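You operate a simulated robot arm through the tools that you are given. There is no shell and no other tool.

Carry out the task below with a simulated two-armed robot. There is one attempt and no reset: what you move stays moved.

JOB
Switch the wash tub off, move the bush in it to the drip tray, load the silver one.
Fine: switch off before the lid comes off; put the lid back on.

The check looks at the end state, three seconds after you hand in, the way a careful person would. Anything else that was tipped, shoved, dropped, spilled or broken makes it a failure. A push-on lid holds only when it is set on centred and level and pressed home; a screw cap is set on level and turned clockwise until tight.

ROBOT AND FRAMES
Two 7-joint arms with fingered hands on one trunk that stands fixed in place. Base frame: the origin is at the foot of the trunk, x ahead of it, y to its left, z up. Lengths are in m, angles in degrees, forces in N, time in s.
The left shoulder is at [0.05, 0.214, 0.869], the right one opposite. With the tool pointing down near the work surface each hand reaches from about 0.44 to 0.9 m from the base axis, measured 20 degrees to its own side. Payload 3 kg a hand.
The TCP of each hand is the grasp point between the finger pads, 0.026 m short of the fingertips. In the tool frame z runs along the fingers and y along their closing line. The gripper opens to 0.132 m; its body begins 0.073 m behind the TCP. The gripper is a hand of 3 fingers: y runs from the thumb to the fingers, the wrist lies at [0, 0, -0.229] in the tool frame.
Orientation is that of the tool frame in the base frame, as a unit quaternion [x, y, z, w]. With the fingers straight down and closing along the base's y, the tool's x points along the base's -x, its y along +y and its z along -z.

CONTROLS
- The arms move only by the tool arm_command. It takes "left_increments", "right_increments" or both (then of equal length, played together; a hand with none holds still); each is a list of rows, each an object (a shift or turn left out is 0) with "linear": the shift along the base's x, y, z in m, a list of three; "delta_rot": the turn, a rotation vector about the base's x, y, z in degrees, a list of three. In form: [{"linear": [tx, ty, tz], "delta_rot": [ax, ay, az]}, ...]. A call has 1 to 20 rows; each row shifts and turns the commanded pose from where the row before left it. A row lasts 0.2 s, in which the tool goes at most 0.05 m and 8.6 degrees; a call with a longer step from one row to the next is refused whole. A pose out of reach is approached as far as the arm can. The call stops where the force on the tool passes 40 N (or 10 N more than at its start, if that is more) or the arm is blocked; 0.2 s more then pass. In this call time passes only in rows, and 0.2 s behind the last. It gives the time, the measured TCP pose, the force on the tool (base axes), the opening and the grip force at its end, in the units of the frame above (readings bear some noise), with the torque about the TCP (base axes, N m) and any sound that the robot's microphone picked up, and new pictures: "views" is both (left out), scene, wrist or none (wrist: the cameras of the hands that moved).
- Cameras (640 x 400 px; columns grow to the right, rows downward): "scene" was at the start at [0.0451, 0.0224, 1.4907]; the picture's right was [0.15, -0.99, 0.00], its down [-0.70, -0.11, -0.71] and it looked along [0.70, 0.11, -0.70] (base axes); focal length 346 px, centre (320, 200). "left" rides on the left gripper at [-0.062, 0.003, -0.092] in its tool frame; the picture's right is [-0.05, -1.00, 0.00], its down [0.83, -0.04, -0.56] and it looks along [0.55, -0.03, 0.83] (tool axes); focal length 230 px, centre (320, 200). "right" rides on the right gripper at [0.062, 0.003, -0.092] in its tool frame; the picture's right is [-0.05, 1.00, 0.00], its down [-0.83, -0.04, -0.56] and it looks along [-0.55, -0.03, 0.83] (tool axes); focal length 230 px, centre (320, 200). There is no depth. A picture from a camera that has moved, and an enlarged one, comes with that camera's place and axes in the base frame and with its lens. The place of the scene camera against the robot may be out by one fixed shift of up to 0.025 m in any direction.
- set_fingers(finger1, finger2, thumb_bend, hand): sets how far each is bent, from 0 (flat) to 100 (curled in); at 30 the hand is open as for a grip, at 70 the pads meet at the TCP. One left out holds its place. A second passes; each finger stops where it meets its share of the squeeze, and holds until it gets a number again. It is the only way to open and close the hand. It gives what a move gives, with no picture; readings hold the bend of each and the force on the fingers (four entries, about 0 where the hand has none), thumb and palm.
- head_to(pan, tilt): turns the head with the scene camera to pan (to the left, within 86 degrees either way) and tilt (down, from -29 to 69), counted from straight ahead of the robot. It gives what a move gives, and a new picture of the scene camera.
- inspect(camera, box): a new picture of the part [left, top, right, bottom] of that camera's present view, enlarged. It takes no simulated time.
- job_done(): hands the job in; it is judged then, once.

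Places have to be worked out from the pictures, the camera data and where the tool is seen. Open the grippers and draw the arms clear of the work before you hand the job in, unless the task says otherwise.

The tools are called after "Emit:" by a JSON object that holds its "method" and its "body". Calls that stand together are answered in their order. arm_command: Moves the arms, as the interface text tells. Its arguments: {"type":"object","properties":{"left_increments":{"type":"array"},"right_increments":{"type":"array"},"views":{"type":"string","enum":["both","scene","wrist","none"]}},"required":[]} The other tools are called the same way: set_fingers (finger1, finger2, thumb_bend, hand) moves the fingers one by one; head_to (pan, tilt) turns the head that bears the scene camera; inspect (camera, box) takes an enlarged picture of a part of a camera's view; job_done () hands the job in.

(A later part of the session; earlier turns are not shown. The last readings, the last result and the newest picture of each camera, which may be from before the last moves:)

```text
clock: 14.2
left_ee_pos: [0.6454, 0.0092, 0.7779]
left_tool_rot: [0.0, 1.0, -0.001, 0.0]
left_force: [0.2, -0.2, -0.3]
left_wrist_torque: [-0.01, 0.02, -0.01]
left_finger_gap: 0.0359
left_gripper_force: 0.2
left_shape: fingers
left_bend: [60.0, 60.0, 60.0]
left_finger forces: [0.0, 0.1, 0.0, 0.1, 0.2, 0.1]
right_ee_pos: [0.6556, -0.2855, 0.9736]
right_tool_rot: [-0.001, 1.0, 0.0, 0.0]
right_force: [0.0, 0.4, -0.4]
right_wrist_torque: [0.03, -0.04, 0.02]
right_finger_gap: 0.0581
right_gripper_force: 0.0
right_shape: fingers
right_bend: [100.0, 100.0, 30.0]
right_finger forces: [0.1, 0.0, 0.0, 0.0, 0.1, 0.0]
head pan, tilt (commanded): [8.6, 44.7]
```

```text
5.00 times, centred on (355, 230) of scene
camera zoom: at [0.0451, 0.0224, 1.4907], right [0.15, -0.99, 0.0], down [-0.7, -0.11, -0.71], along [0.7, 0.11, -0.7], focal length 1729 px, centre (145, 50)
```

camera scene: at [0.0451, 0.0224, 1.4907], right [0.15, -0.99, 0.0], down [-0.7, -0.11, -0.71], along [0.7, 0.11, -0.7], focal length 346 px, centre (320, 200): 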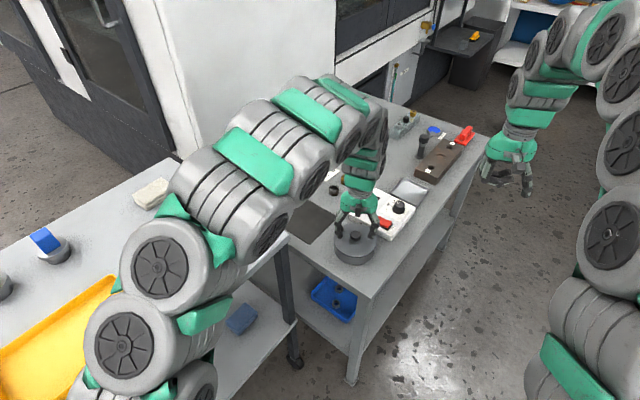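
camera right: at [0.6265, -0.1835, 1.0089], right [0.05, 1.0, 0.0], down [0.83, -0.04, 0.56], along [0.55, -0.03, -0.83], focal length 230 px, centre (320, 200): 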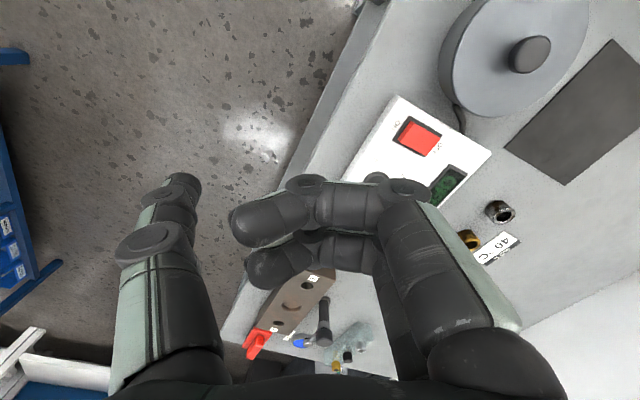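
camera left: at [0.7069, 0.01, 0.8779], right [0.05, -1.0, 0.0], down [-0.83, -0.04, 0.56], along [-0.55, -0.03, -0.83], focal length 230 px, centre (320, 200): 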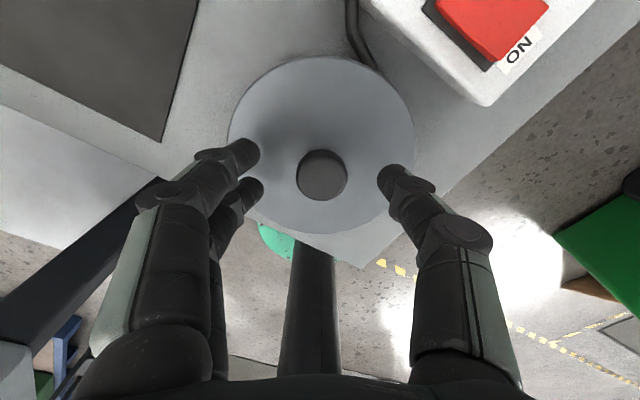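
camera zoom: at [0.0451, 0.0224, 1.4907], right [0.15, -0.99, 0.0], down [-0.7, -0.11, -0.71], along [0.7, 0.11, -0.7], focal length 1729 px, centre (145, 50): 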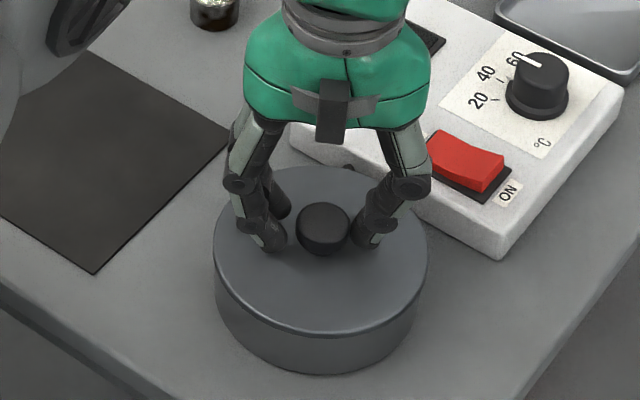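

The thumb nearly touches while the fingers have about 5 mm left, so I shift 2.5 mm toward -y and close firmly on the knob.

Emit:
{"method": "arm_command", "body": {"left_increments": [{"linear": [-0.001, -0.0028, 0]}], "views": "none"}}

Emit:
{"method": "set_fingers", "body": {"hand": "left", "finger1": 72, "finger2": 72, "thumb_bend": 72}}

Emit:
{"method": "inspect", "body": {"camera": "left", "box": [200, 60, 440, 240]}}

Emit:
{"method": "inspect", "body": {"camera": "scene", "box": [310, 190, 400, 270]}}

```text
clock: 14.6
left_ee_pos: [0.6459, 0.0052, 0.7793]
left_tool_rot: [0.0, 1.0, 0.0, 0.0]
left_force: [-0.5, 0.3, -0.6]
left_wrist_torque: [0.01, -0.01, 0.03]
left_finger_gap: 0.0357
left_gripper_force: 0.1
left_shape: fingers
left_bend: [60.0, 60.0, 60.0]
left_finger forces: [0.1, 0.0, 0.1, 0.1, 0.0, 0.1]
right_ee_pos: [0.6557, -0.2854, 0.9736]
right_tool_rot: [0.0, 1.0, 0.0, 0.0]
right_force: [-0.6, -0.1, 0.3]
right_wrist_torque: [0.01, -0.03, 0.0]
right_finger_gap: 0.0577
right_gripper_force: 0.0
right_shape: fingers
right_bend: [100.0, 100.0, 30.0]
right_finger forces: [0.1, 0.0, 0.0, 0.0, 0.0, 0.0]
head pan, tilt (commanded): [8.6, 44.7]
```

```text
clock: 15.6
left_ee_pos: [0.6444, 0.0054, 0.7784]
left_tool_rot: [0.0, 1.0, 0.0, 0.0]
left_force: [-1.2, -0.3, 0.1]
left_wrist_torque: [-0.03, 0.0, 0.02]
left_finger_gap: 0.022
left_gripper_force: 12.8
left_shape: fingers
left_bend: [68.0, 66.0, 66.0]
left_finger forces: [4.8, 7.9, 0.1, 0.0, 12.7, 0.1]
right_ee_pos: [0.6553, -0.2856, 0.9734]
right_tool_rot: [0.0, 1.0, 0.0, 0.0]
right_force: [-0.8, -0.4, -0.7]
right_wrist_torque: [-0.02, 0.0, 0.04]
right_finger_gap: 0.0578
right_gripper_force: 0.1
right_shape: fingers
right_bend: [100.0, 100.0, 30.0]
right_finger forces: [0.0, 0.1, 0.0, 0.1, 0.1, 0.0]
head pan, tilt (commanded): [8.6, 44.7]
heard: snap
```

```text
2.22 times, centred on (320, 150) of left
camera zoom: at [0.7075, 0.0075, 0.87], right [0.05, -1.0, 0.0], down [-0.83, -0.04, 0.56], along [-0.55, -0.03, -0.83], focal length 511 px, centre (320, 311)
```

zoom: 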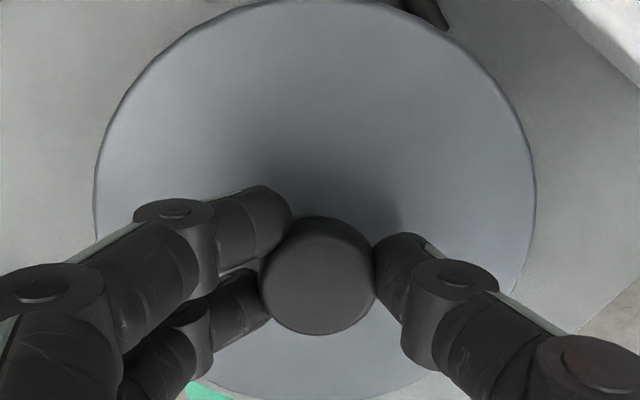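

```text
5.00 times, centred on (355, 230) of scene
camera zoom: at [0.0451, 0.0224, 1.4907], right [0.15, -0.99, 0.0], down [-0.7, -0.11, -0.71], along [0.7, 0.11, -0.7], focal length 1729 px, centre (145, 50)
```

zoom: 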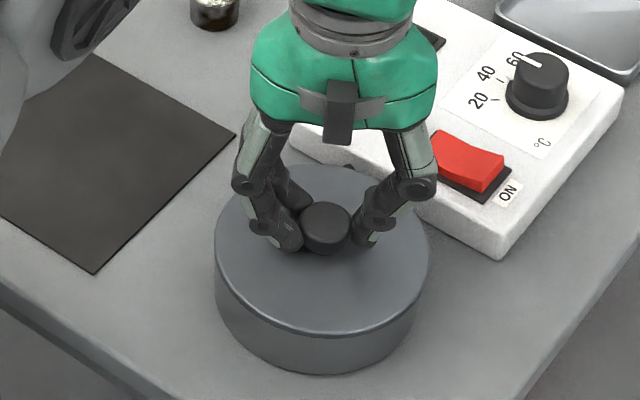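

The grip holds the knob (about 13 N) and a "snap" was heard — the lid seems to have popped. I lift slowly and check that the lid comes level.

Emit:
{"method": "arm_command", "body": {"left_increments": [{"linear": [0, 0, 0.004]}, {"linear": [0, 0, 0.004]}, {"linear": [0, 0, 0.006]}, {"linear": [0, 0, 0.008]}]}}

Emit:
{"method": "inspect", "body": {"camera": "scene", "box": [310, 190, 400, 270]}}

```text
clock: 16.6
left_ee_pos: [0.6456, 0.0033, 0.8001]
left_tool_rot: [-0.001, 1.0, 0.0, 0.0]
left_force: [-0.9, 0.5, -0.3]
left_wrist_torque: [-0.01, 0.01, 0.0]
left_finger_gap: 0.0218
left_gripper_force: 12.9
left_shape: fingers
left_bend: [68.0, 66.0, 66.0]
left_finger forces: [4.8, 7.9, 0.0, 0.1, 12.7, 0.0]
right_ee_pos: [0.6557, -0.2853, 0.9737]
right_tool_rot: [-0.001, 1.0, 0.0, 0.0]
right_force: [0.0, -0.3, 0.1]
right_wrist_torque: [-0.01, -0.01, -0.01]
right_finger_gap: 0.0577
right_gripper_force: 0.1
right_shape: fingers
right_bend: [100.0, 100.0, 30.0]
right_finger forces: [0.0, 0.0, 0.0, 0.1, 0.0, 0.0]
head pan, tilt (commanded): [8.6, 44.7]
camera scene: at [0.0451, 0.0224, 1.4907], right [0.15, -0.99, 0.0], down [-0.7, -0.11, -0.71], along [0.7, 0.11, -0.7], focal length 346 px, centre (320, 200)
camera left: at [0.7072, 0.007, 0.892], right [0.05, -1.0, 0.0], down [-0.83, -0.04, 0.56], along [-0.55, -0.03, -0.83], focal length 230 px, centre (320, 200)
```

scene: 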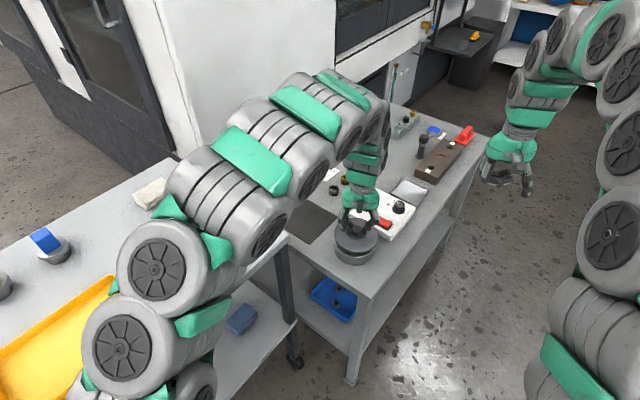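
left: 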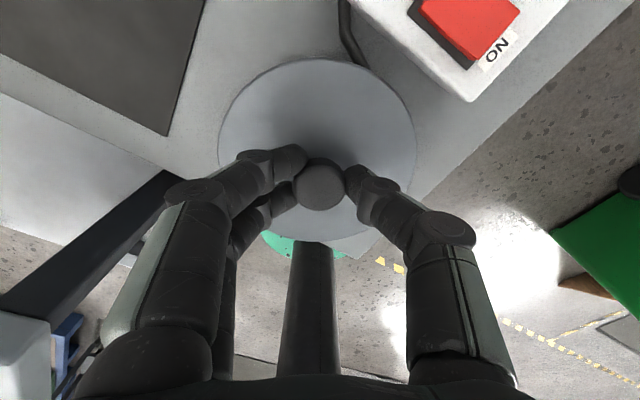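

```text
5.00 times, centred on (355, 230) of scene
camera zoom: at [0.0451, 0.0224, 1.4907], right [0.15, -0.99, 0.0], down [-0.7, -0.11, -0.71], along [0.7, 0.11, -0.7], focal length 1729 px, centre (145, 50)
```

zoom: 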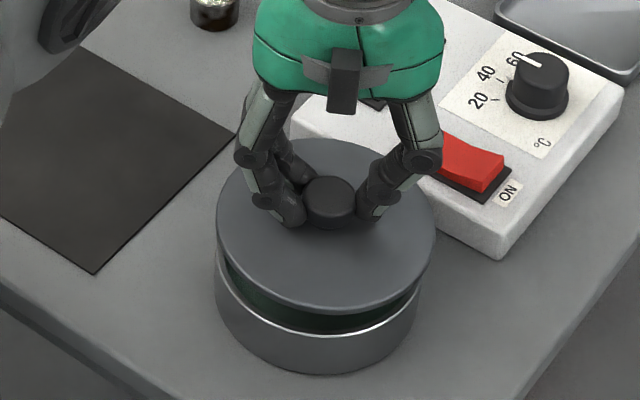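

The lid lifts level (seated grip height was TCP z≈0.778). I raise it further and move it toward the mat.

Emit:
{"method": "arm_command", "body": {"left_increments": [{"linear": [0, 0, 0.03]}, {"linear": [0, 0, 0.03]}, {"linear": [0.02, 0.035, 0.005]}, {"linear": [0.02, 0.038, 0]}, {"linear": [0.02, 0.038, 0]}, {"linear": [0.02, 0.035, 0]}]}}

Emit:
{"method": "inspect", "body": {"camera": "scene", "box": [310, 190, 400, 270]}}

Emit:
{"method": "inspect", "body": {"camera": "scene", "box": [260, 120, 400, 260]}}

```text
clock: 18.0
left_ee_pos: [0.7291, 0.1539, 0.8656]
left_tool_rot: [0.0, 1.0, 0.0, -0.001]
left_force: [0.1, 0.4, -0.2]
left_wrist_torque: [0.06, 0.01, -0.03]
left_finger_gap: 0.0221
left_gripper_force: 12.6
left_shape: fingers
left_bend: [69.0, 66.0, 66.0]
left_finger forces: [4.8, 8.0, 0.1, 0.0, 12.4, 0.1]
right_ee_pos: [0.6558, -0.2855, 0.9727]
right_tool_rot: [-0.001, 1.0, 0.0, 0.0]
right_force: [0.5, 0.7, 0.4]
right_wrist_torque: [0.0, 0.0, 0.03]
right_finger_gap: 0.0577
right_gripper_force: 0.1
right_shape: fingers
right_bend: [100.0, 100.0, 30.0]
right_finger forces: [0.1, 0.0, 0.0, 0.0, 0.0, 0.1]
head pan, tilt (commanded): [8.6, 44.7]
camera scene: at [0.0451, 0.0224, 1.4907], right [0.15, -0.99, 0.0], down [-0.7, -0.11, -0.71], along [0.7, 0.11, -0.7], focal length 346 px, centre (320, 200)
camera left: at [0.79, 0.1556, 0.9584], right [0.05, -1.0, 0.0], down [-0.83, -0.04, 0.55], along [-0.55, -0.03, -0.83], focal length 230 px, centre (320, 200)
```

scene: 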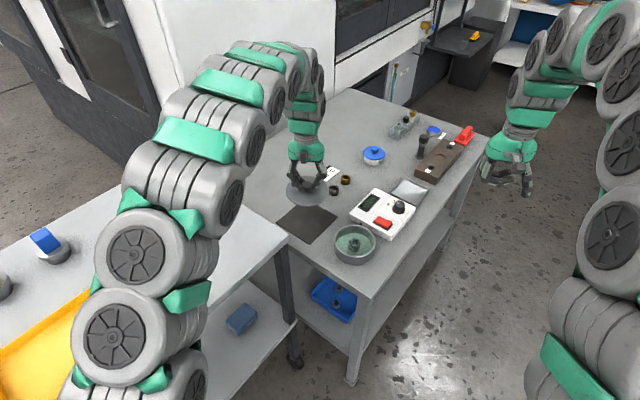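
left: 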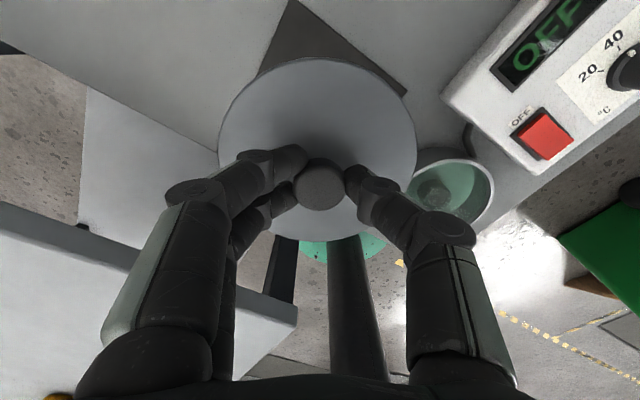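

```text
5.00 times, centred on (355, 230) of scene
camera zoom: at [0.0451, 0.0224, 1.4907], right [0.15, -0.99, 0.0], down [-0.7, -0.11, -0.71], along [0.7, 0.11, -0.7], focal length 1729 px, centre (145, 50)
```

zoom: 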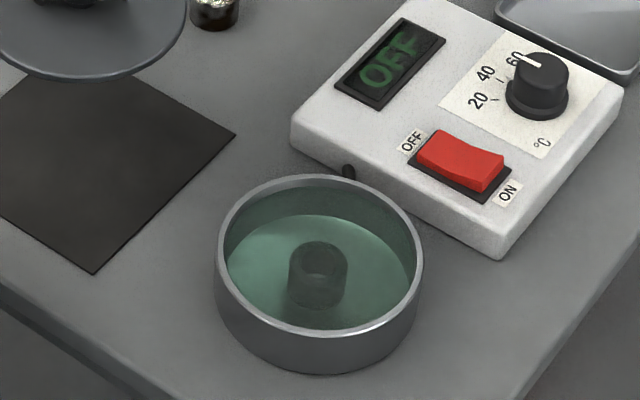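

```text
2.86 times, centred on (330, 190) of scene
camera zoom: at [0.0451, 0.0224, 1.4907], right [0.15, -0.99, 0.0], down [-0.7, -0.11, -0.71], along [0.7, 0.11, -0.7], focal length 988 px, centre (291, 229)
```

zoom: 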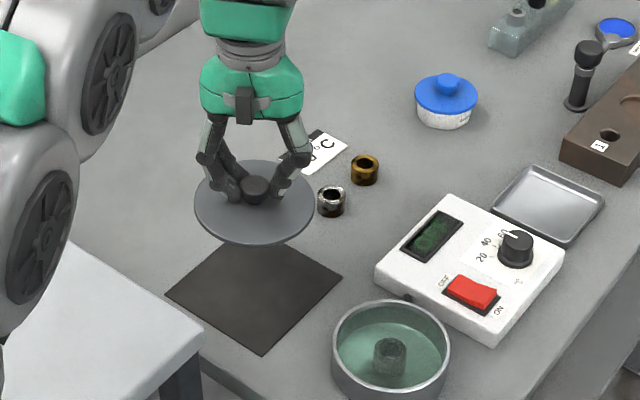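

The tub holds liquid with one bush standing in its centre. The mat's centre is about (0.735, 0.16); I lower the lid onto it, slowly near the end.

Emit:
{"method": "arm_command", "body": {"left_increments": [{"linear": [0.006, 0.006, -0.04]}, {"linear": [0, 0, -0.04]}, {"linear": [0, 0, -0.02]}, {"linear": [0, 0, -0.008]}]}}

Emit:
{"method": "inspect", "body": {"camera": "scene", "box": [260, 140, 360, 240]}}

```text
clock: 19.0
left_ee_pos: [0.7307, 0.1578, 0.7541]
left_tool_rot: [0.0, 1.0, 0.0, 0.0]
left_force: [0.0, 0.5, -1.0]
left_wrist_torque: [-0.01, 0.0, 0.0]
left_finger_gap: 0.0217
left_gripper_force: 12.9
left_shape: fingers
left_bend: [69.0, 66.0, 66.0]
left_finger forces: [5.0, 8.0, 0.1, 0.0, 12.5, 0.1]
right_ee_pos: [0.6557, -0.285, 0.9721]
right_tool_rot: [0.0, 1.0, 0.001, 0.0]
right_force: [-0.1, 0.5, -0.4]
right_wrist_torque: [0.02, -0.04, -0.02]
right_finger_gap: 0.0575
right_gripper_force: 0.1
right_shape: fingers
right_bend: [100.0, 100.0, 30.0]
right_finger forces: [0.0, 0.0, 0.0, 0.0, 0.1, 0.0]
head pan, tilt (commanded): [8.6, 44.7]
camera scene: at [0.0451, 0.0224, 1.4907], right [0.15, -0.99, 0.0], down [-0.7, -0.11, -0.71], along [0.7, 0.11, -0.7], focal length 346 px, centre (320, 200)
camera left: at [0.7929, 0.1602, 0.8471], right [0.05, -1.0, 0.0], down [-0.83, -0.04, 0.56], along [-0.56, -0.03, -0.83], focal length 230 px, centre (320, 200)
```

scene: 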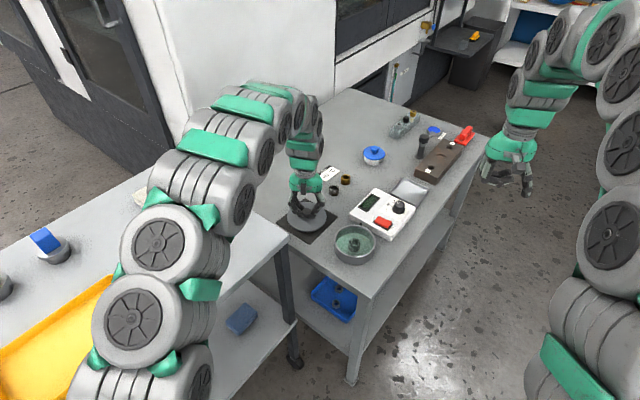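
left: 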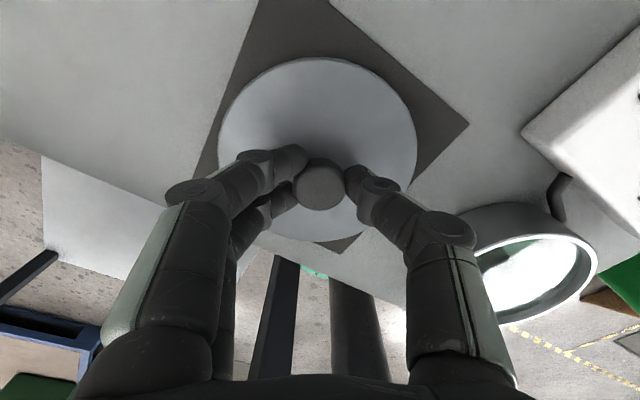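

```text
4.00 times, centred on (310, 190) of scene
camera zoom: at [0.0451, 0.0224, 1.4907], right [0.15, -0.99, 0.0], down [-0.7, -0.11, -0.71], along [0.7, 0.11, -0.7], focal length 1384 px, centre (360, 240)
```

zoom: 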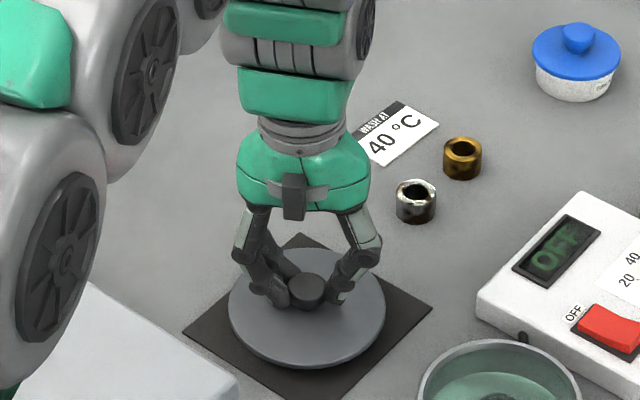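

The lid hangs centred and level just above the mat. I lower in 2 mm steps until contact.

Emit:
{"method": "arm_command", "body": {"left_increments": [{"linear": [0.003, 0, -0.002]}, {"linear": [0, 0, -0.002]}, {"linear": [0, 0, -0.002]}], "views": "none"}}

Emit:
{"method": "arm_command", "body": {"left_increments": [{"linear": [0, 0, -0.002]}, {"linear": [0, 0, -0.002]}], "views": "none"}}

Emit:
{"method": "inspect", "body": {"camera": "scene", "box": [280, 180, 350, 240]}}

```text
clock: 19.8
left_ee_pos: [0.7344, 0.1574, 0.7503]
left_tool_rot: [0.0, 1.0, 0.0, 0.0]
left_force: [0.2, -0.1, -0.5]
left_wrist_torque: [-0.01, 0.0, -0.03]
left_finger_gap: 0.0218
left_gripper_force: 12.5
left_shape: fingers
left_bend: [69.0, 66.0, 66.0]
left_finger forces: [5.1, 8.2, 0.0, 0.0, 12.5, 0.0]
right_ee_pos: [0.6558, -0.2847, 0.9731]
right_tool_rot: [0.0, 1.0, -0.001, 0.0]
right_force: [0.7, 0.2, 0.6]
right_wrist_torque: [0.04, -0.04, 0.0]
right_finger_gap: 0.0577
right_gripper_force: 0.0
right_shape: fingers
right_bend: [100.0, 100.0, 30.0]
right_finger forces: [0.0, 0.0, 0.1, 0.1, 0.1, 0.1]
head pan, tilt (commanded): [8.6, 44.7]
```

```text
clock: 20.4
left_ee_pos: [0.7335, 0.1574, 0.7483]
left_tool_rot: [0.0, 1.0, 0.001, 0.0]
left_force: [0.2, 0.2, -0.9]
left_wrist_torque: [0.03, -0.01, 0.0]
left_finger_gap: 0.0218
left_gripper_force: 12.8
left_shape: fingers
left_bend: [69.0, 66.0, 66.0]
left_finger forces: [5.0, 8.1, 0.0, 0.0, 12.3, 0.0]
right_ee_pos: [0.6555, -0.2844, 0.9724]
right_tool_rot: [-0.001, 1.0, 0.0, 0.0]
right_force: [0.3, 0.1, -0.3]
right_wrist_torque: [0.03, 0.01, -0.02]
right_finger_gap: 0.0575
right_gripper_force: 0.0
right_shape: fingers
right_bend: [100.0, 100.0, 30.0]
right_finger forces: [0.0, 0.1, 0.1, 0.0, 0.1, 0.0]
head pan, tilt (commanded): [8.6, 44.7]
```

```text
6.67 times, centred on (315, 210) of scene
camera zoom: at [0.0451, 0.0224, 1.4907], right [0.15, -0.99, 0.0], down [-0.7, -0.11, -0.71], along [0.7, 0.11, -0.7], focal length 2306 px, centre (353, 133)
```

zoom: 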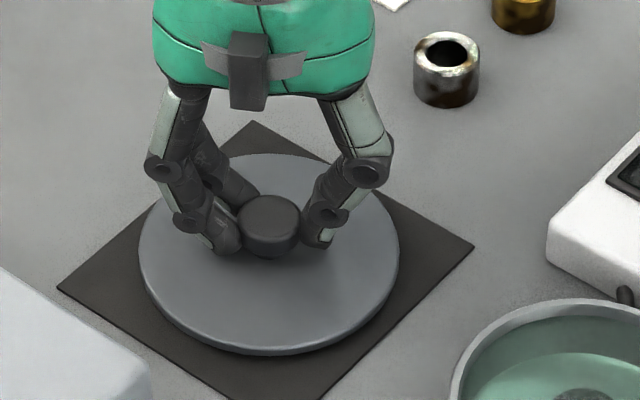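

No contact yet; I keep lowering in small steps and read the force.

Emit:
{"method": "arm_command", "body": {"left_increments": [{"linear": [0, 0, -0.0015]}, {"linear": [0, 0, -0.0015]}], "views": "none"}}

Emit:
{"method": "arm_command", "body": {"left_increments": [{"linear": [0, 0, -0.0015]}, {"linear": [0, 0, -0.0015]}], "views": "none"}}

Emit:
{"method": "inspect", "body": {"camera": "scene", "box": [280, 180, 350, 240]}}

```text
clock: 21.0
left_ee_pos: [0.7334, 0.157, 0.7445]
left_tool_rot: [0.001, 1.0, 0.001, -0.001]
left_force: [-0.2, -0.2, -0.4]
left_wrist_torque: [0.01, 0.02, 0.0]
left_finger_gap: 0.0219
left_gripper_force: 12.7
left_shape: fingers
left_bend: [69.0, 66.0, 66.0]
left_finger forces: [4.9, 8.1, 0.1, 0.1, 12.5, 0.0]
right_ee_pos: [0.6558, -0.2851, 0.9732]
right_tool_rot: [0.001, 1.0, 0.0, 0.0]
right_force: [0.6, -1.1, 1.2]
right_wrist_torque: [0.03, 0.01, 0.03]
right_finger_gap: 0.0576
right_gripper_force: 0.1
right_shape: fingers
right_bend: [100.0, 100.0, 30.0]
right_finger forces: [0.0, 0.0, 0.0, 0.0, 0.0, 0.0]
head pan, tilt (commanded): [8.6, 44.7]
```

```text
clock: 21.6
left_ee_pos: [0.7329, 0.1568, 0.7416]
left_tool_rot: [0.0, 1.0, 0.0, 0.0]
left_force: [0.7, 0.3, 0.1]
left_wrist_torque: [-0.04, -0.04, 0.04]
left_finger_gap: 0.0219
left_gripper_force: 13.9
left_shape: fingers
left_bend: [69.0, 66.0, 66.0]
left_finger forces: [5.7, 8.5, 0.0, 0.0, 12.9, 0.0]
right_ee_pos: [0.6556, -0.2846, 0.9735]
right_tool_rot: [0.0, 1.0, 0.001, 0.0]
right_force: [-0.2, 0.4, -0.1]
right_wrist_torque: [0.01, -0.03, 0.03]
right_finger_gap: 0.0579
right_gripper_force: 0.1
right_shape: fingers
right_bend: [100.0, 100.0, 30.0]
right_finger forces: [0.0, 0.0, 0.0, 0.0, 0.0, 0.0]
head pan, tilt (commanded): [8.6, 44.7]
```

```text
6.67 times, centred on (315, 210) of scene
camera zoom: at [0.0451, 0.0224, 1.4907], right [0.15, -0.99, 0.0], down [-0.7, -0.11, -0.71], along [0.7, 0.11, -0.7], focal length 2306 px, centre (353, 133)
```

zoom: 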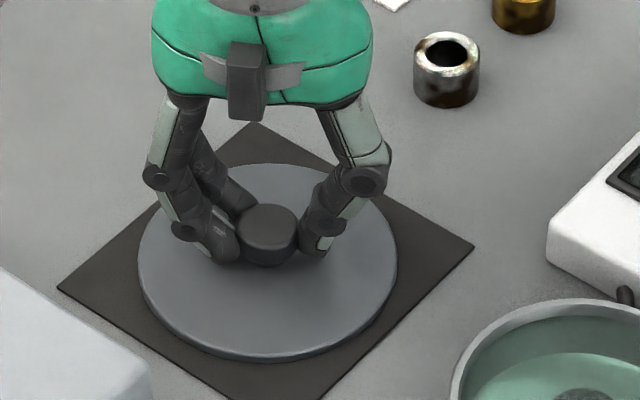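

Finger forces rise slightly, suggesting first contact. One more small step to confirm.

Emit:
{"method": "arm_command", "body": {"left_increments": [{"linear": [0, 0, -0.0015]}], "views": "none"}}

Emit:
{"method": "arm_command", "body": {"left_increments": [{"linear": [0, 0, -0.0015]}], "views": "none"}}

Emit:
{"method": "inspect", "body": {"camera": "scene", "box": [280, 180, 350, 240]}}

```text
clock: 22.0
left_ee_pos: [0.7333, 0.1578, 0.7403]
left_tool_rot: [0.0, 1.0, 0.0, 0.0]
left_force: [1.3, 1.2, 2.1]
left_wrist_torque: [-0.06, 0.0, 0.04]
left_finger_gap: 0.0218
left_gripper_force: 13.6
left_shape: fingers
left_bend: [69.0, 66.0, 67.0]
left_finger forces: [5.8, 8.4, 0.0, 0.0, 13.0, 0.1]
right_ee_pos: [0.6556, -0.2847, 0.973]
right_tool_rot: [0.0, 1.0, 0.0, 0.0]
right_force: [-0.2, -0.2, -0.7]
right_wrist_torque: [-0.02, 0.0, 0.0]
right_finger_gap: 0.0578
right_gripper_force: 0.0
right_shape: fingers
right_bend: [100.0, 100.0, 30.0]
right_finger forces: [0.1, 0.1, 0.1, 0.1, 0.0, 0.0]
head pan, tilt (commanded): [8.6, 44.7]
```

```text
clock: 22.4
left_ee_pos: [0.734, 0.1577, 0.7392]
left_tool_rot: [0.0, 1.0, 0.0, 0.001]
left_force: [-0.6, 1.7, 9.1]
left_wrist_torque: [-0.04, 0.07, 0.02]
left_finger_gap: 0.0214
left_gripper_force: 14.2
left_shape: fingers
left_bend: [69.0, 66.0, 67.0]
left_finger forces: [6.3, 9.6, 0.1, 0.0, 13.3, 0.0]
right_ee_pos: [0.6548, -0.2857, 0.9743]
right_tool_rot: [0.0, 1.0, 0.0, 0.001]
right_force: [0.8, 0.7, 0.1]
right_wrist_torque: [0.03, 0.01, 0.01]
right_finger_gap: 0.058
right_gripper_force: 0.0
right_shape: fingers
right_bend: [100.0, 100.0, 30.0]
right_finger forces: [0.1, 0.1, 0.0, 0.1, 0.0, 0.0]
head pan, tilt (commanded): [8.6, 44.7]
```

```text
6.67 times, centred on (315, 210) of scene
camera zoom: at [0.045, 0.0224, 1.4907], right [0.15, -0.99, 0.0], down [-0.7, -0.11, -0.71], along [0.7, 0.11, -0.7], focal length 2306 px, centre (353, 133)
```

zoom: 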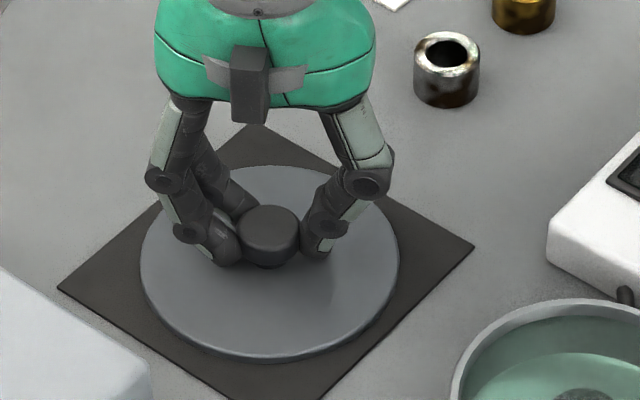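

The lid rests on the mat (contact at TCP z≈0.741). I back off 1.5 mm, open the hand to 50 and rise.

Emit:
{"method": "arm_command", "body": {"left_increments": [{"linear": [0, 0, 0.0015]}], "views": "none"}}

Emit:
{"method": "set_fingers", "body": {"hand": "left", "finger1": 50, "finger2": 50, "thumb_bend": 50}}

Emit:
{"method": "arm_command", "body": {"left_increments": [{"linear": [0, 0, 0.02]}, {"linear": [0, 0, 0.04]}, {"linear": [0, 0, 0.045]}, {"linear": [0, 0.03, 0.035]}, {"linear": [0, 0.04, 0.02]}]}}

Emit:
{"method": "inspect", "body": {"camera": "scene", "box": [260, 160, 400, 270]}}

```text
clock: 22.8
left_ee_pos: [0.7332, 0.1573, 0.7397]
left_tool_rot: [0.001, 1.0, 0.0, 0.001]
left_force: [0.5, 3.2, 2.6]
left_wrist_torque: [0.0, 0.01, -0.01]
left_finger_gap: 0.0216
left_gripper_force: 14.2
left_shape: fingers
left_bend: [69.0, 66.0, 67.0]
left_finger forces: [6.6, 9.2, 0.1, 0.0, 12.4, 0.1]
right_ee_pos: [0.6559, -0.2848, 0.9736]
right_tool_rot: [0.0, 1.0, 0.0, 0.0]
right_force: [-0.2, 0.2, 1.0]
right_wrist_torque: [-0.03, -0.03, -0.03]
right_finger_gap: 0.0578
right_gripper_force: 0.1
right_shape: fingers
right_bend: [100.0, 100.0, 30.0]
right_finger forces: [0.1, 0.0, 0.0, 0.1, 0.0, 0.0]
head pan, tilt (commanded): [8.6, 44.7]
```

```text
clock: 23.8
left_ee_pos: [0.7328, 0.1563, 0.7393]
left_tool_rot: [0.0, 1.0, 0.0, 0.0]
left_force: [-0.5, 0.2, 0.1]
left_wrist_torque: [-0.03, 0.02, 0.02]
left_finger_gap: 0.0669
left_gripper_force: 0.1
left_shape: fingers
left_bend: [50.0, 50.0, 50.0]
left_finger forces: [0.1, 0.0, 0.0, 0.0, 0.0, 0.0]
right_ee_pos: [0.6557, -0.2847, 0.9737]
right_tool_rot: [-0.001, 1.0, -0.001, 0.0]
right_force: [1.2, 0.6, -0.5]
right_wrist_torque: [-0.02, 0.03, 0.0]
right_finger_gap: 0.058
right_gripper_force: 0.0
right_shape: fingers
right_bend: [100.0, 100.0, 30.0]
right_finger forces: [0.0, 0.1, 0.1, 0.0, 0.0, 0.1]
head pan, tilt (commanded): [8.6, 44.7]
```

```text
clock: 25.0
left_ee_pos: [0.7344, 0.2278, 0.9043]
left_tool_rot: [0.0, 1.0, 0.0, 0.001]
left_force: [-0.3, -0.4, 0.2]
left_wrist_torque: [0.04, 0.0, -0.01]
left_finger_gap: 0.0673
left_gripper_force: 0.1
left_shape: fingers
left_bend: [50.0, 50.0, 50.0]
left_finger forces: [0.0, 0.0, 0.0, 0.1, 0.1, 0.0]
right_ee_pos: [0.6555, -0.2863, 0.9729]
right_tool_rot: [0.0, 1.0, 0.0, 0.001]
right_force: [0.3, -0.3, 0.7]
right_wrist_torque: [-0.01, -0.01, -0.02]
right_finger_gap: 0.0577
right_gripper_force: 0.0
right_shape: fingers
right_bend: [100.0, 100.0, 30.0]
right_finger forces: [0.1, 0.1, 0.1, 0.1, 0.1, 0.0]
head pan, tilt (commanded): [8.6, 44.7]
camera scene: at [0.0451, 0.0224, 1.4907], right [0.15, -0.99, 0.0], down [-0.7, -0.11, -0.71], along [0.7, 0.11, -0.7], focal length 346 px, centre (320, 200)
camera left: at [0.7964, 0.2293, 0.9954], right [0.05, -1.0, 0.0], down [-0.83, -0.04, 0.55], along [-0.55, -0.03, -0.83], focal length 230 px, centre (320, 200)
```

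scene: 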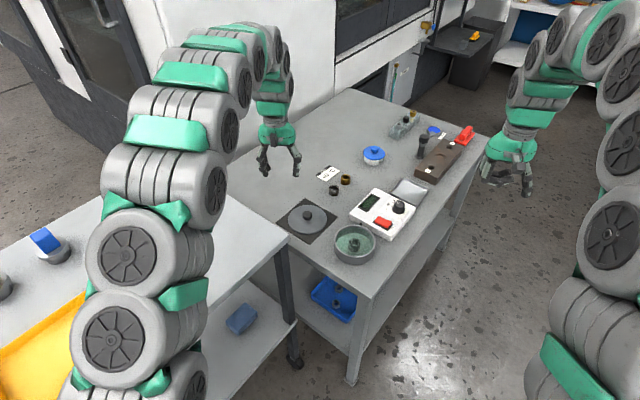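
left: 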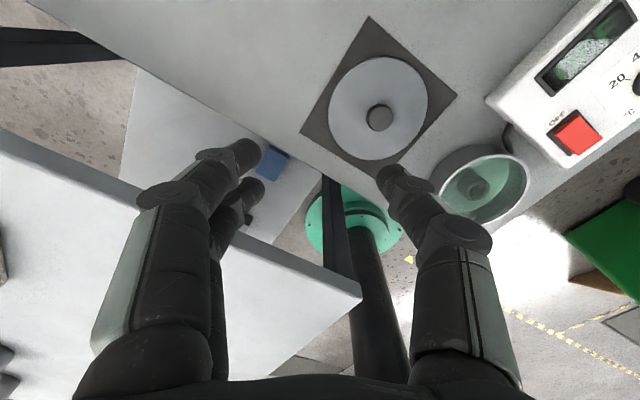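

```text
3.64 times, centred on (330, 215) of scene
camera zoom: at [0.0451, 0.0224, 1.4907], right [0.15, -0.99, 0.0], down [-0.7, -0.11, -0.71], along [0.7, 0.11, -0.7], focal length 1258 px, centre (284, 146)
```

zoom: 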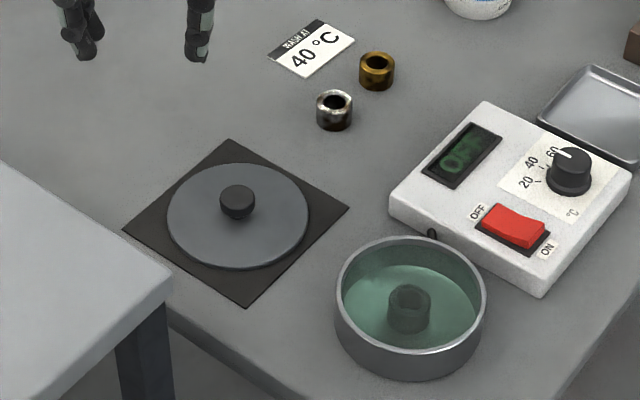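

Lid is safely on the mat. Before picking the wet bush up, I test how far the right arm reaches over the tray with the tool pointing down, with fingers half closed.

Emit:
{"method": "set_fingers", "body": {"hand": "right", "finger1": 55, "finger2": 55, "thumb_bend": 55}}

Emit:
{"method": "arm_command", "body": {"right_increments": [{"linear": [0.033, 0.0195, -0.018]}, {"linear": [0.033, 0.0195, -0.018]}, {"linear": [0.033, 0.0195, -0.018]}, {"linear": [0.033, 0.0195, -0.018]}, {"linear": [0.033, 0.0195, -0.018]}, {"linear": [0.033, 0.0195, -0.018]}, {"linear": [0.0315, 0.019, -0.018]}]}}

Emit:
{"method": "inspect", "body": {"camera": "scene", "box": [350, 130, 490, 230]}}

```text
clock: 26.0
left_ee_pos: [0.734, 0.2268, 0.9042]
left_tool_rot: [0.0, 1.0, 0.0, 0.0]
left_force: [0.6, -0.4, -0.1]
left_wrist_torque: [0.0, 0.0, -0.02]
left_finger_gap: 0.0674
left_gripper_force: 0.0
left_shape: fingers
left_bend: [50.0, 50.0, 50.0]
left_finger forces: [0.1, 0.0, 0.1, 0.0, 0.0, 0.0]
right_ee_pos: [0.6557, -0.2848, 0.973]
right_tool_rot: [0.0, 1.0, 0.0, -0.001]
right_force: [-0.7, -0.6, -0.4]
right_wrist_torque: [-0.02, -0.01, 0.0]
right_finger_gap: 0.0509
right_gripper_force: 0.1
right_shape: fingers
right_bend: [55.0, 55.0, 55.0]
right_finger forces: [0.1, 0.0, 0.1, 0.0, 0.0, 0.0]
head pan, tilt (commanded): [8.6, 44.7]
```

```text
clock: 27.6
left_ee_pos: [0.7351, 0.227, 0.9038]
left_tool_rot: [-0.001, 1.0, 0.0, 0.0]
left_force: [0.4, -0.2, -1.1]
left_wrist_torque: [-0.01, 0.01, -0.02]
left_finger_gap: 0.0672
left_gripper_force: 0.0
left_shape: fingers
left_bend: [50.0, 50.0, 50.0]
left_finger forces: [0.0, 0.0, 0.0, 0.0, 0.0, 0.1]
right_ee_pos: [0.8499, -0.1552, 0.8444]
right_tool_rot: [0.001, 1.0, 0.0, 0.0]
right_force: [0.6, 0.4, -0.4]
right_wrist_torque: [0.04, 0.01, -0.02]
right_finger_gap: 0.0511
right_gripper_force: 0.0
right_shape: fingers
right_bend: [55.0, 55.0, 55.0]
right_finger forces: [0.0, 0.0, 0.1, 0.0, 0.0, 0.0]
right hand out of reach, approached as far as the arm can: row 6, 7
head pan, tilt (commanded): [8.6, 44.7]
camera scene: at [0.0452, 0.0223, 1.4907], right [0.15, -0.99, 0.0], down [-0.7, -0.11, -0.71], along [0.7, 0.11, -0.7], focal length 346 px, centre (320, 200)
camera right: at [0.7882, -0.1501, 0.937], right [0.05, 1.0, 0.0], down [0.83, -0.04, 0.56], along [0.56, -0.03, -0.83], focal length 230 px, centre (320, 200)
```

scene: 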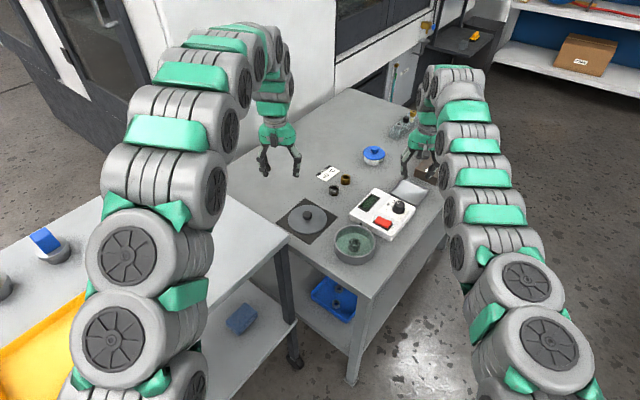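
right: 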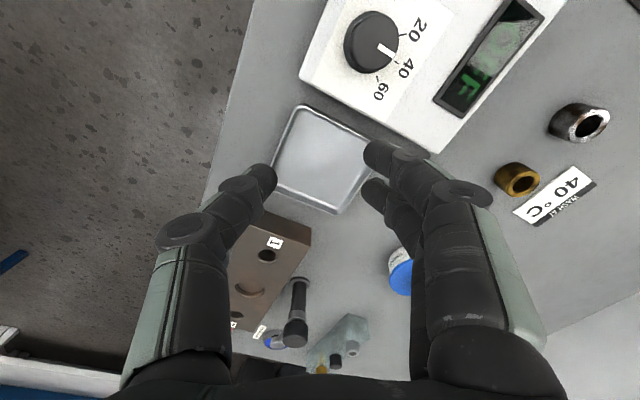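

```text
4.00 times, centred on (420, 180) of scene
camera zoom: at [0.0452, 0.0223, 1.4907], right [0.15, -0.99, 0.0], down [-0.7, -0.11, -0.71], along [0.7, 0.11, -0.7], focal length 1384 px, centre (-80, 280)
```

zoom: 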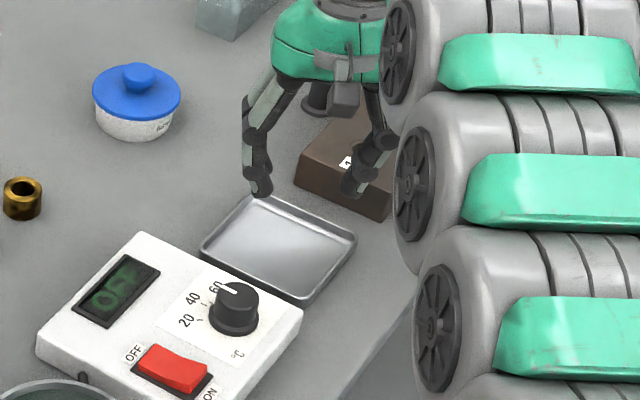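

The arm stops at x≈0.85 with tool straight down, so about an 8° forward tilt will be enough for the tray (centre about (0.895, -0.155)). I now take the right hand back over the tub, adding that 8° tilt so the bush can be placed upright.

Emit:
{"method": "arm_command", "body": {"right_increments": [{"linear": [-0.035, 0.0, 0.005]}, {"linear": [-0.036, 0.026, 0.005]}, {"linear": [-0.036, 0.026, 0.004]}, {"linear": [-0.036, 0.026, 0], "delta_rot": [0, -4, 0]}, {"linear": [-0.036, 0.026, 0], "delta_rot": [0, -4, 0]}, {"linear": [-0.036, 0.028, 0]}, {"linear": [-0.024, 0.024, 0]}]}}

Emit:
{"method": "inspect", "body": {"camera": "right", "box": [200, 60, 440, 240]}}

```text
clock: 29.2
left_ee_pos: [0.7357, 0.2268, 0.9026]
left_tool_rot: [0.0, 1.0, 0.0, 0.001]
left_force: [0.2, -0.4, 0.3]
left_wrist_torque: [-0.04, -0.03, 0.02]
left_finger_gap: 0.0671
left_gripper_force: 0.1
left_shape: fingers
left_bend: [50.0, 50.0, 50.0]
left_finger forces: [0.0, 0.0, 0.1, 0.0, 0.1, 0.1]
right_ee_pos: [0.612, 0.0031, 0.8578]
right_tool_rot: [0.0, 0.997, 0.001, 0.071]
right_force: [-0.3, -0.2, -0.6]
right_wrist_torque: [0.01, 0.0, 0.01]
right_finger_gap: 0.0508
right_gripper_force: 0.0
right_shape: fingers
right_bend: [55.0, 55.0, 55.0]
right_finger forces: [0.0, 0.0, 0.1, 0.0, 0.0, 0.0]
head pan, tilt (commanded): [8.6, 44.7]
camera scene: at [0.0451, 0.0224, 1.4907], right [0.15, -0.99, 0.0], down [-0.7, -0.11, -0.71], along [0.7, 0.11, -0.7], focal length 346 px, centre (320, 200)
camera right: at [0.5372, 0.0068, 0.9408], right [0.05, 1.0, 0.01], down [0.74, -0.04, 0.67], along [0.67, -0.03, -0.74], focal length 230 px, centre (320, 200)
```

scene: 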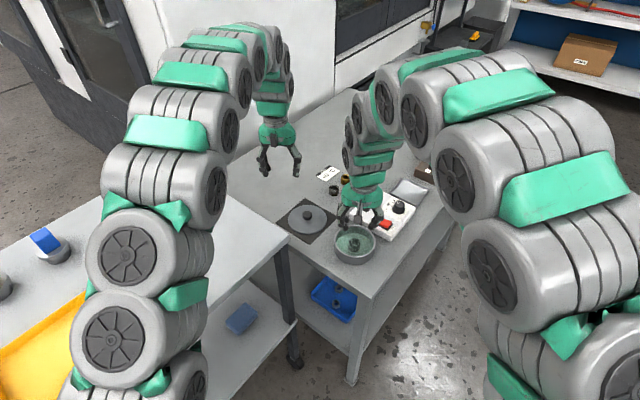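
right: 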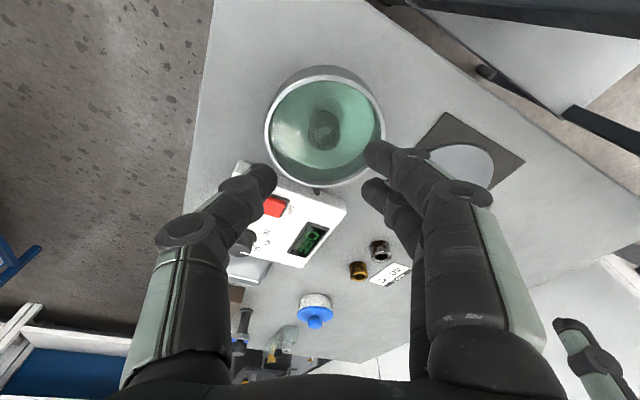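

```text
2.22 times, centred on (320, 150) of right
camera zoom: at [0.5372, 0.0068, 0.9408], right [0.05, 1.0, 0.01], down [0.74, -0.04, 0.67], along [0.67, -0.03, -0.74], focal length 511 px, centre (320, 311)
```

zoom: 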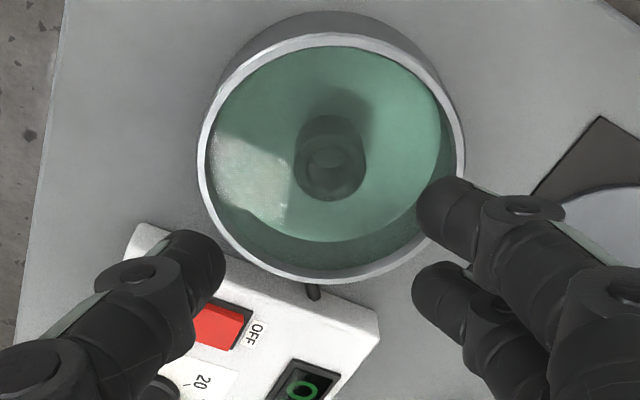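

The tilt is in. I zoom on the bush in the tub to fix its centre before descending.

Emit:
{"method": "inspect", "body": {"camera": "right", "box": [290, 95, 370, 165]}}

Emit:
{"method": "inspect", "body": {"camera": "scene", "box": [325, 195, 385, 265]}}

```text
5.71 times, centred on (330, 130) of right
camera zoom: at [0.5372, 0.0068, 0.9408], right [0.05, 1.0, 0.01], down [0.74, -0.04, 0.67], along [0.67, -0.03, -0.74], focal length 1315 px, centre (263, 600)
```

zoom: 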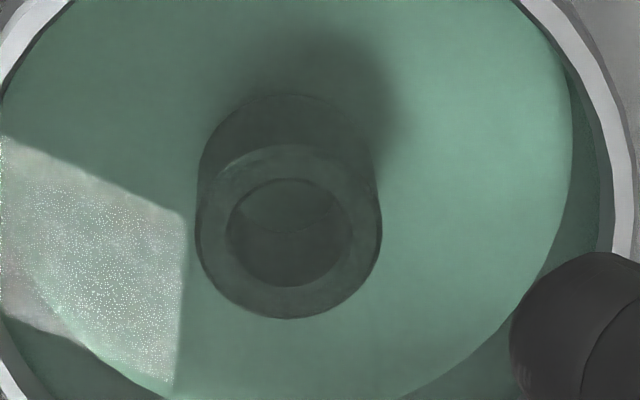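

```text
5.71 times, centred on (355, 230) of scene
camera zoom: at [0.0451, 0.0224, 1.4907], right [0.15, -0.99, 0.0], down [-0.7, -0.11, -0.71], along [0.7, 0.11, -0.7], focal length 1976 px, centre (120, 29)
```

zoom: 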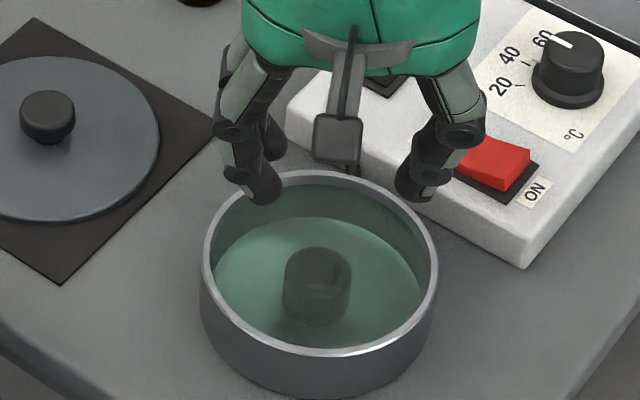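

The bush is submerged, centred near (0.644, 0.0075), top about z 0.729, diameter about 32 mm. I close the right hand to 58 for clearance inside the tub and move to just above the rim to check alignment.

Emit:
{"method": "set_fingers", "body": {"hand": "right", "finger1": 58, "finger2": 58, "thumb_bend": 58}}

Emit:
{"method": "arm_command", "body": {"right_increments": [{"linear": [0.029, 0.0044, 0]}, {"linear": [0, 0, -0.04]}, {"linear": [0, 0, -0.035]}, {"linear": [0, 0, -0.008]}]}}

Emit:
{"method": "inspect", "body": {"camera": "right", "box": [200, 60, 440, 240]}}

Emit:
{"method": "inspect", "body": {"camera": "scene", "box": [325, 195, 385, 265]}}

```text
clock: 30.2
left_ee_pos: [0.7345, 0.2268, 0.9028]
left_tool_rot: [-0.001, 1.0, 0.0, 0.0]
left_force: [0.0, 0.5, 0.2]
left_wrist_torque: [0.02, -0.03, 0.02]
left_finger_gap: 0.0671
left_gripper_force: 0.1
left_shape: fingers
left_bend: [50.0, 50.0, 50.0]
left_finger forces: [0.0, 0.0, 0.0, 0.1, 0.0, 0.1]
right_ee_pos: [0.612, 0.0022, 0.8566]
right_tool_rot: [0.0, 0.998, 0.0, 0.069]
right_force: [-0.2, 0.3, -0.3]
right_wrist_torque: [0.02, 0.0, 0.0]
right_finger_gap: 0.0451
right_gripper_force: 0.1
right_shape: fingers
right_bend: [57.0, 57.0, 57.0]
right_finger forces: [0.0, 0.0, 0.0, 0.0, 0.0, 0.1]
head pan, tilt (commanded): [8.6, 44.7]
```

```text
clock: 31.2
left_ee_pos: [0.7327, 0.2273, 0.9024]
left_tool_rot: [0.0, 1.0, 0.0, 0.0]
left_force: [-0.8, -0.1, 0.3]
left_wrist_torque: [-0.02, 0.02, 0.02]
left_finger_gap: 0.0671
left_gripper_force: 0.2
left_shape: fingers
left_bend: [50.0, 50.0, 50.0]
left_finger forces: [0.1, 0.0, 0.0, 0.1, 0.0, 0.1]
right_ee_pos: [0.6385, 0.0073, 0.7751]
right_tool_rot: [0.001, 0.998, 0.0, 0.07]
right_force: [-0.8, 0.0, 0.1]
right_wrist_torque: [-0.01, 0.0, 0.01]
right_finger_gap: 0.0452
right_gripper_force: 0.1
right_shape: fingers
right_bend: [57.0, 57.0, 57.0]
right_finger forces: [0.0, 0.0, 0.0, 0.0, 0.0, 0.0]
head pan, tilt (commanded): [8.6, 44.7]
camera scene: at [0.0451, 0.0224, 1.4907], right [0.15, -0.99, 0.0], down [-0.7, -0.11, -0.71], along [0.7, 0.11, -0.7], focal length 346 px, centre (320, 200)
camera right: at [0.5648, 0.0112, 0.858], right [0.05, 1.0, 0.01], down [0.75, -0.04, 0.67], along [0.66, -0.03, -0.75], focal length 230 px, centre (320, 200)
```

scene: 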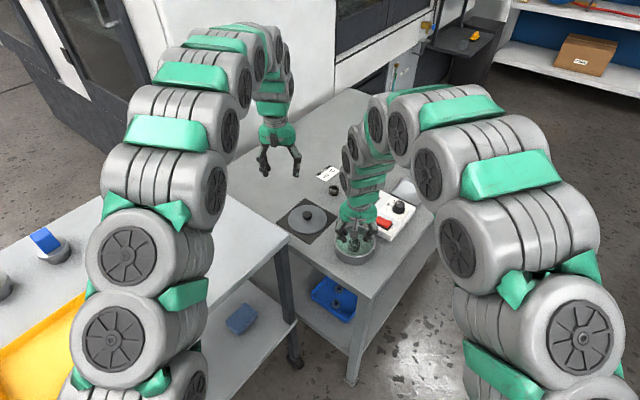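
right: 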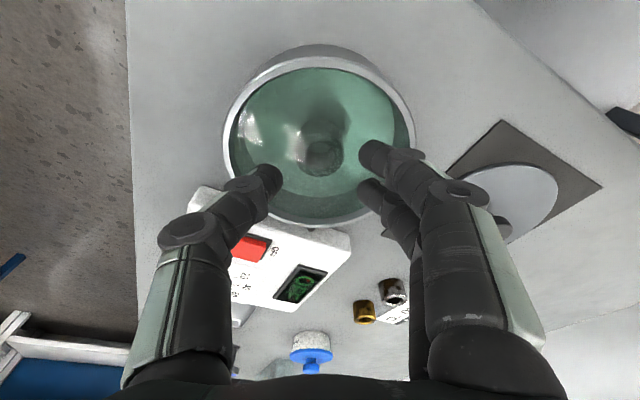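

```text
2.22 times, centred on (320, 150) of right
camera zoom: at [0.5648, 0.0112, 0.858], right [0.05, 1.0, 0.01], down [0.75, -0.04, 0.67], along [0.66, -0.03, -0.75], focal length 511 px, centre (320, 311)
```

zoom: 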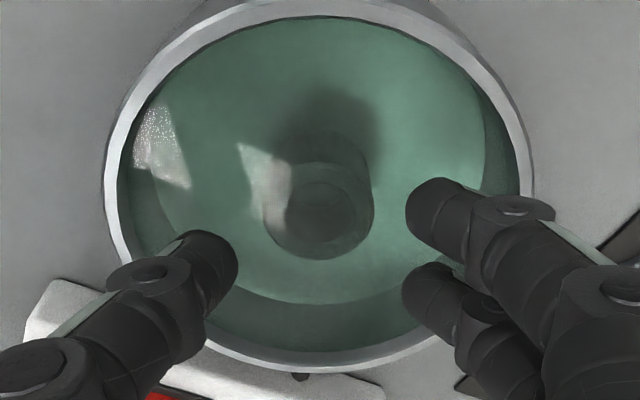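

```text
5.71 times, centred on (355, 230) of scene
camera zoom: at [0.0451, 0.0224, 1.4907], right [0.15, -0.99, 0.0], down [-0.7, -0.11, -0.71], along [0.7, 0.11, -0.7], focal length 1976 px, centre (120, 29)
```

zoom: 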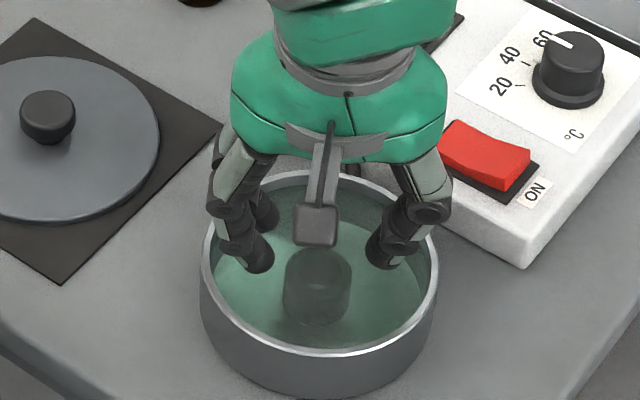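

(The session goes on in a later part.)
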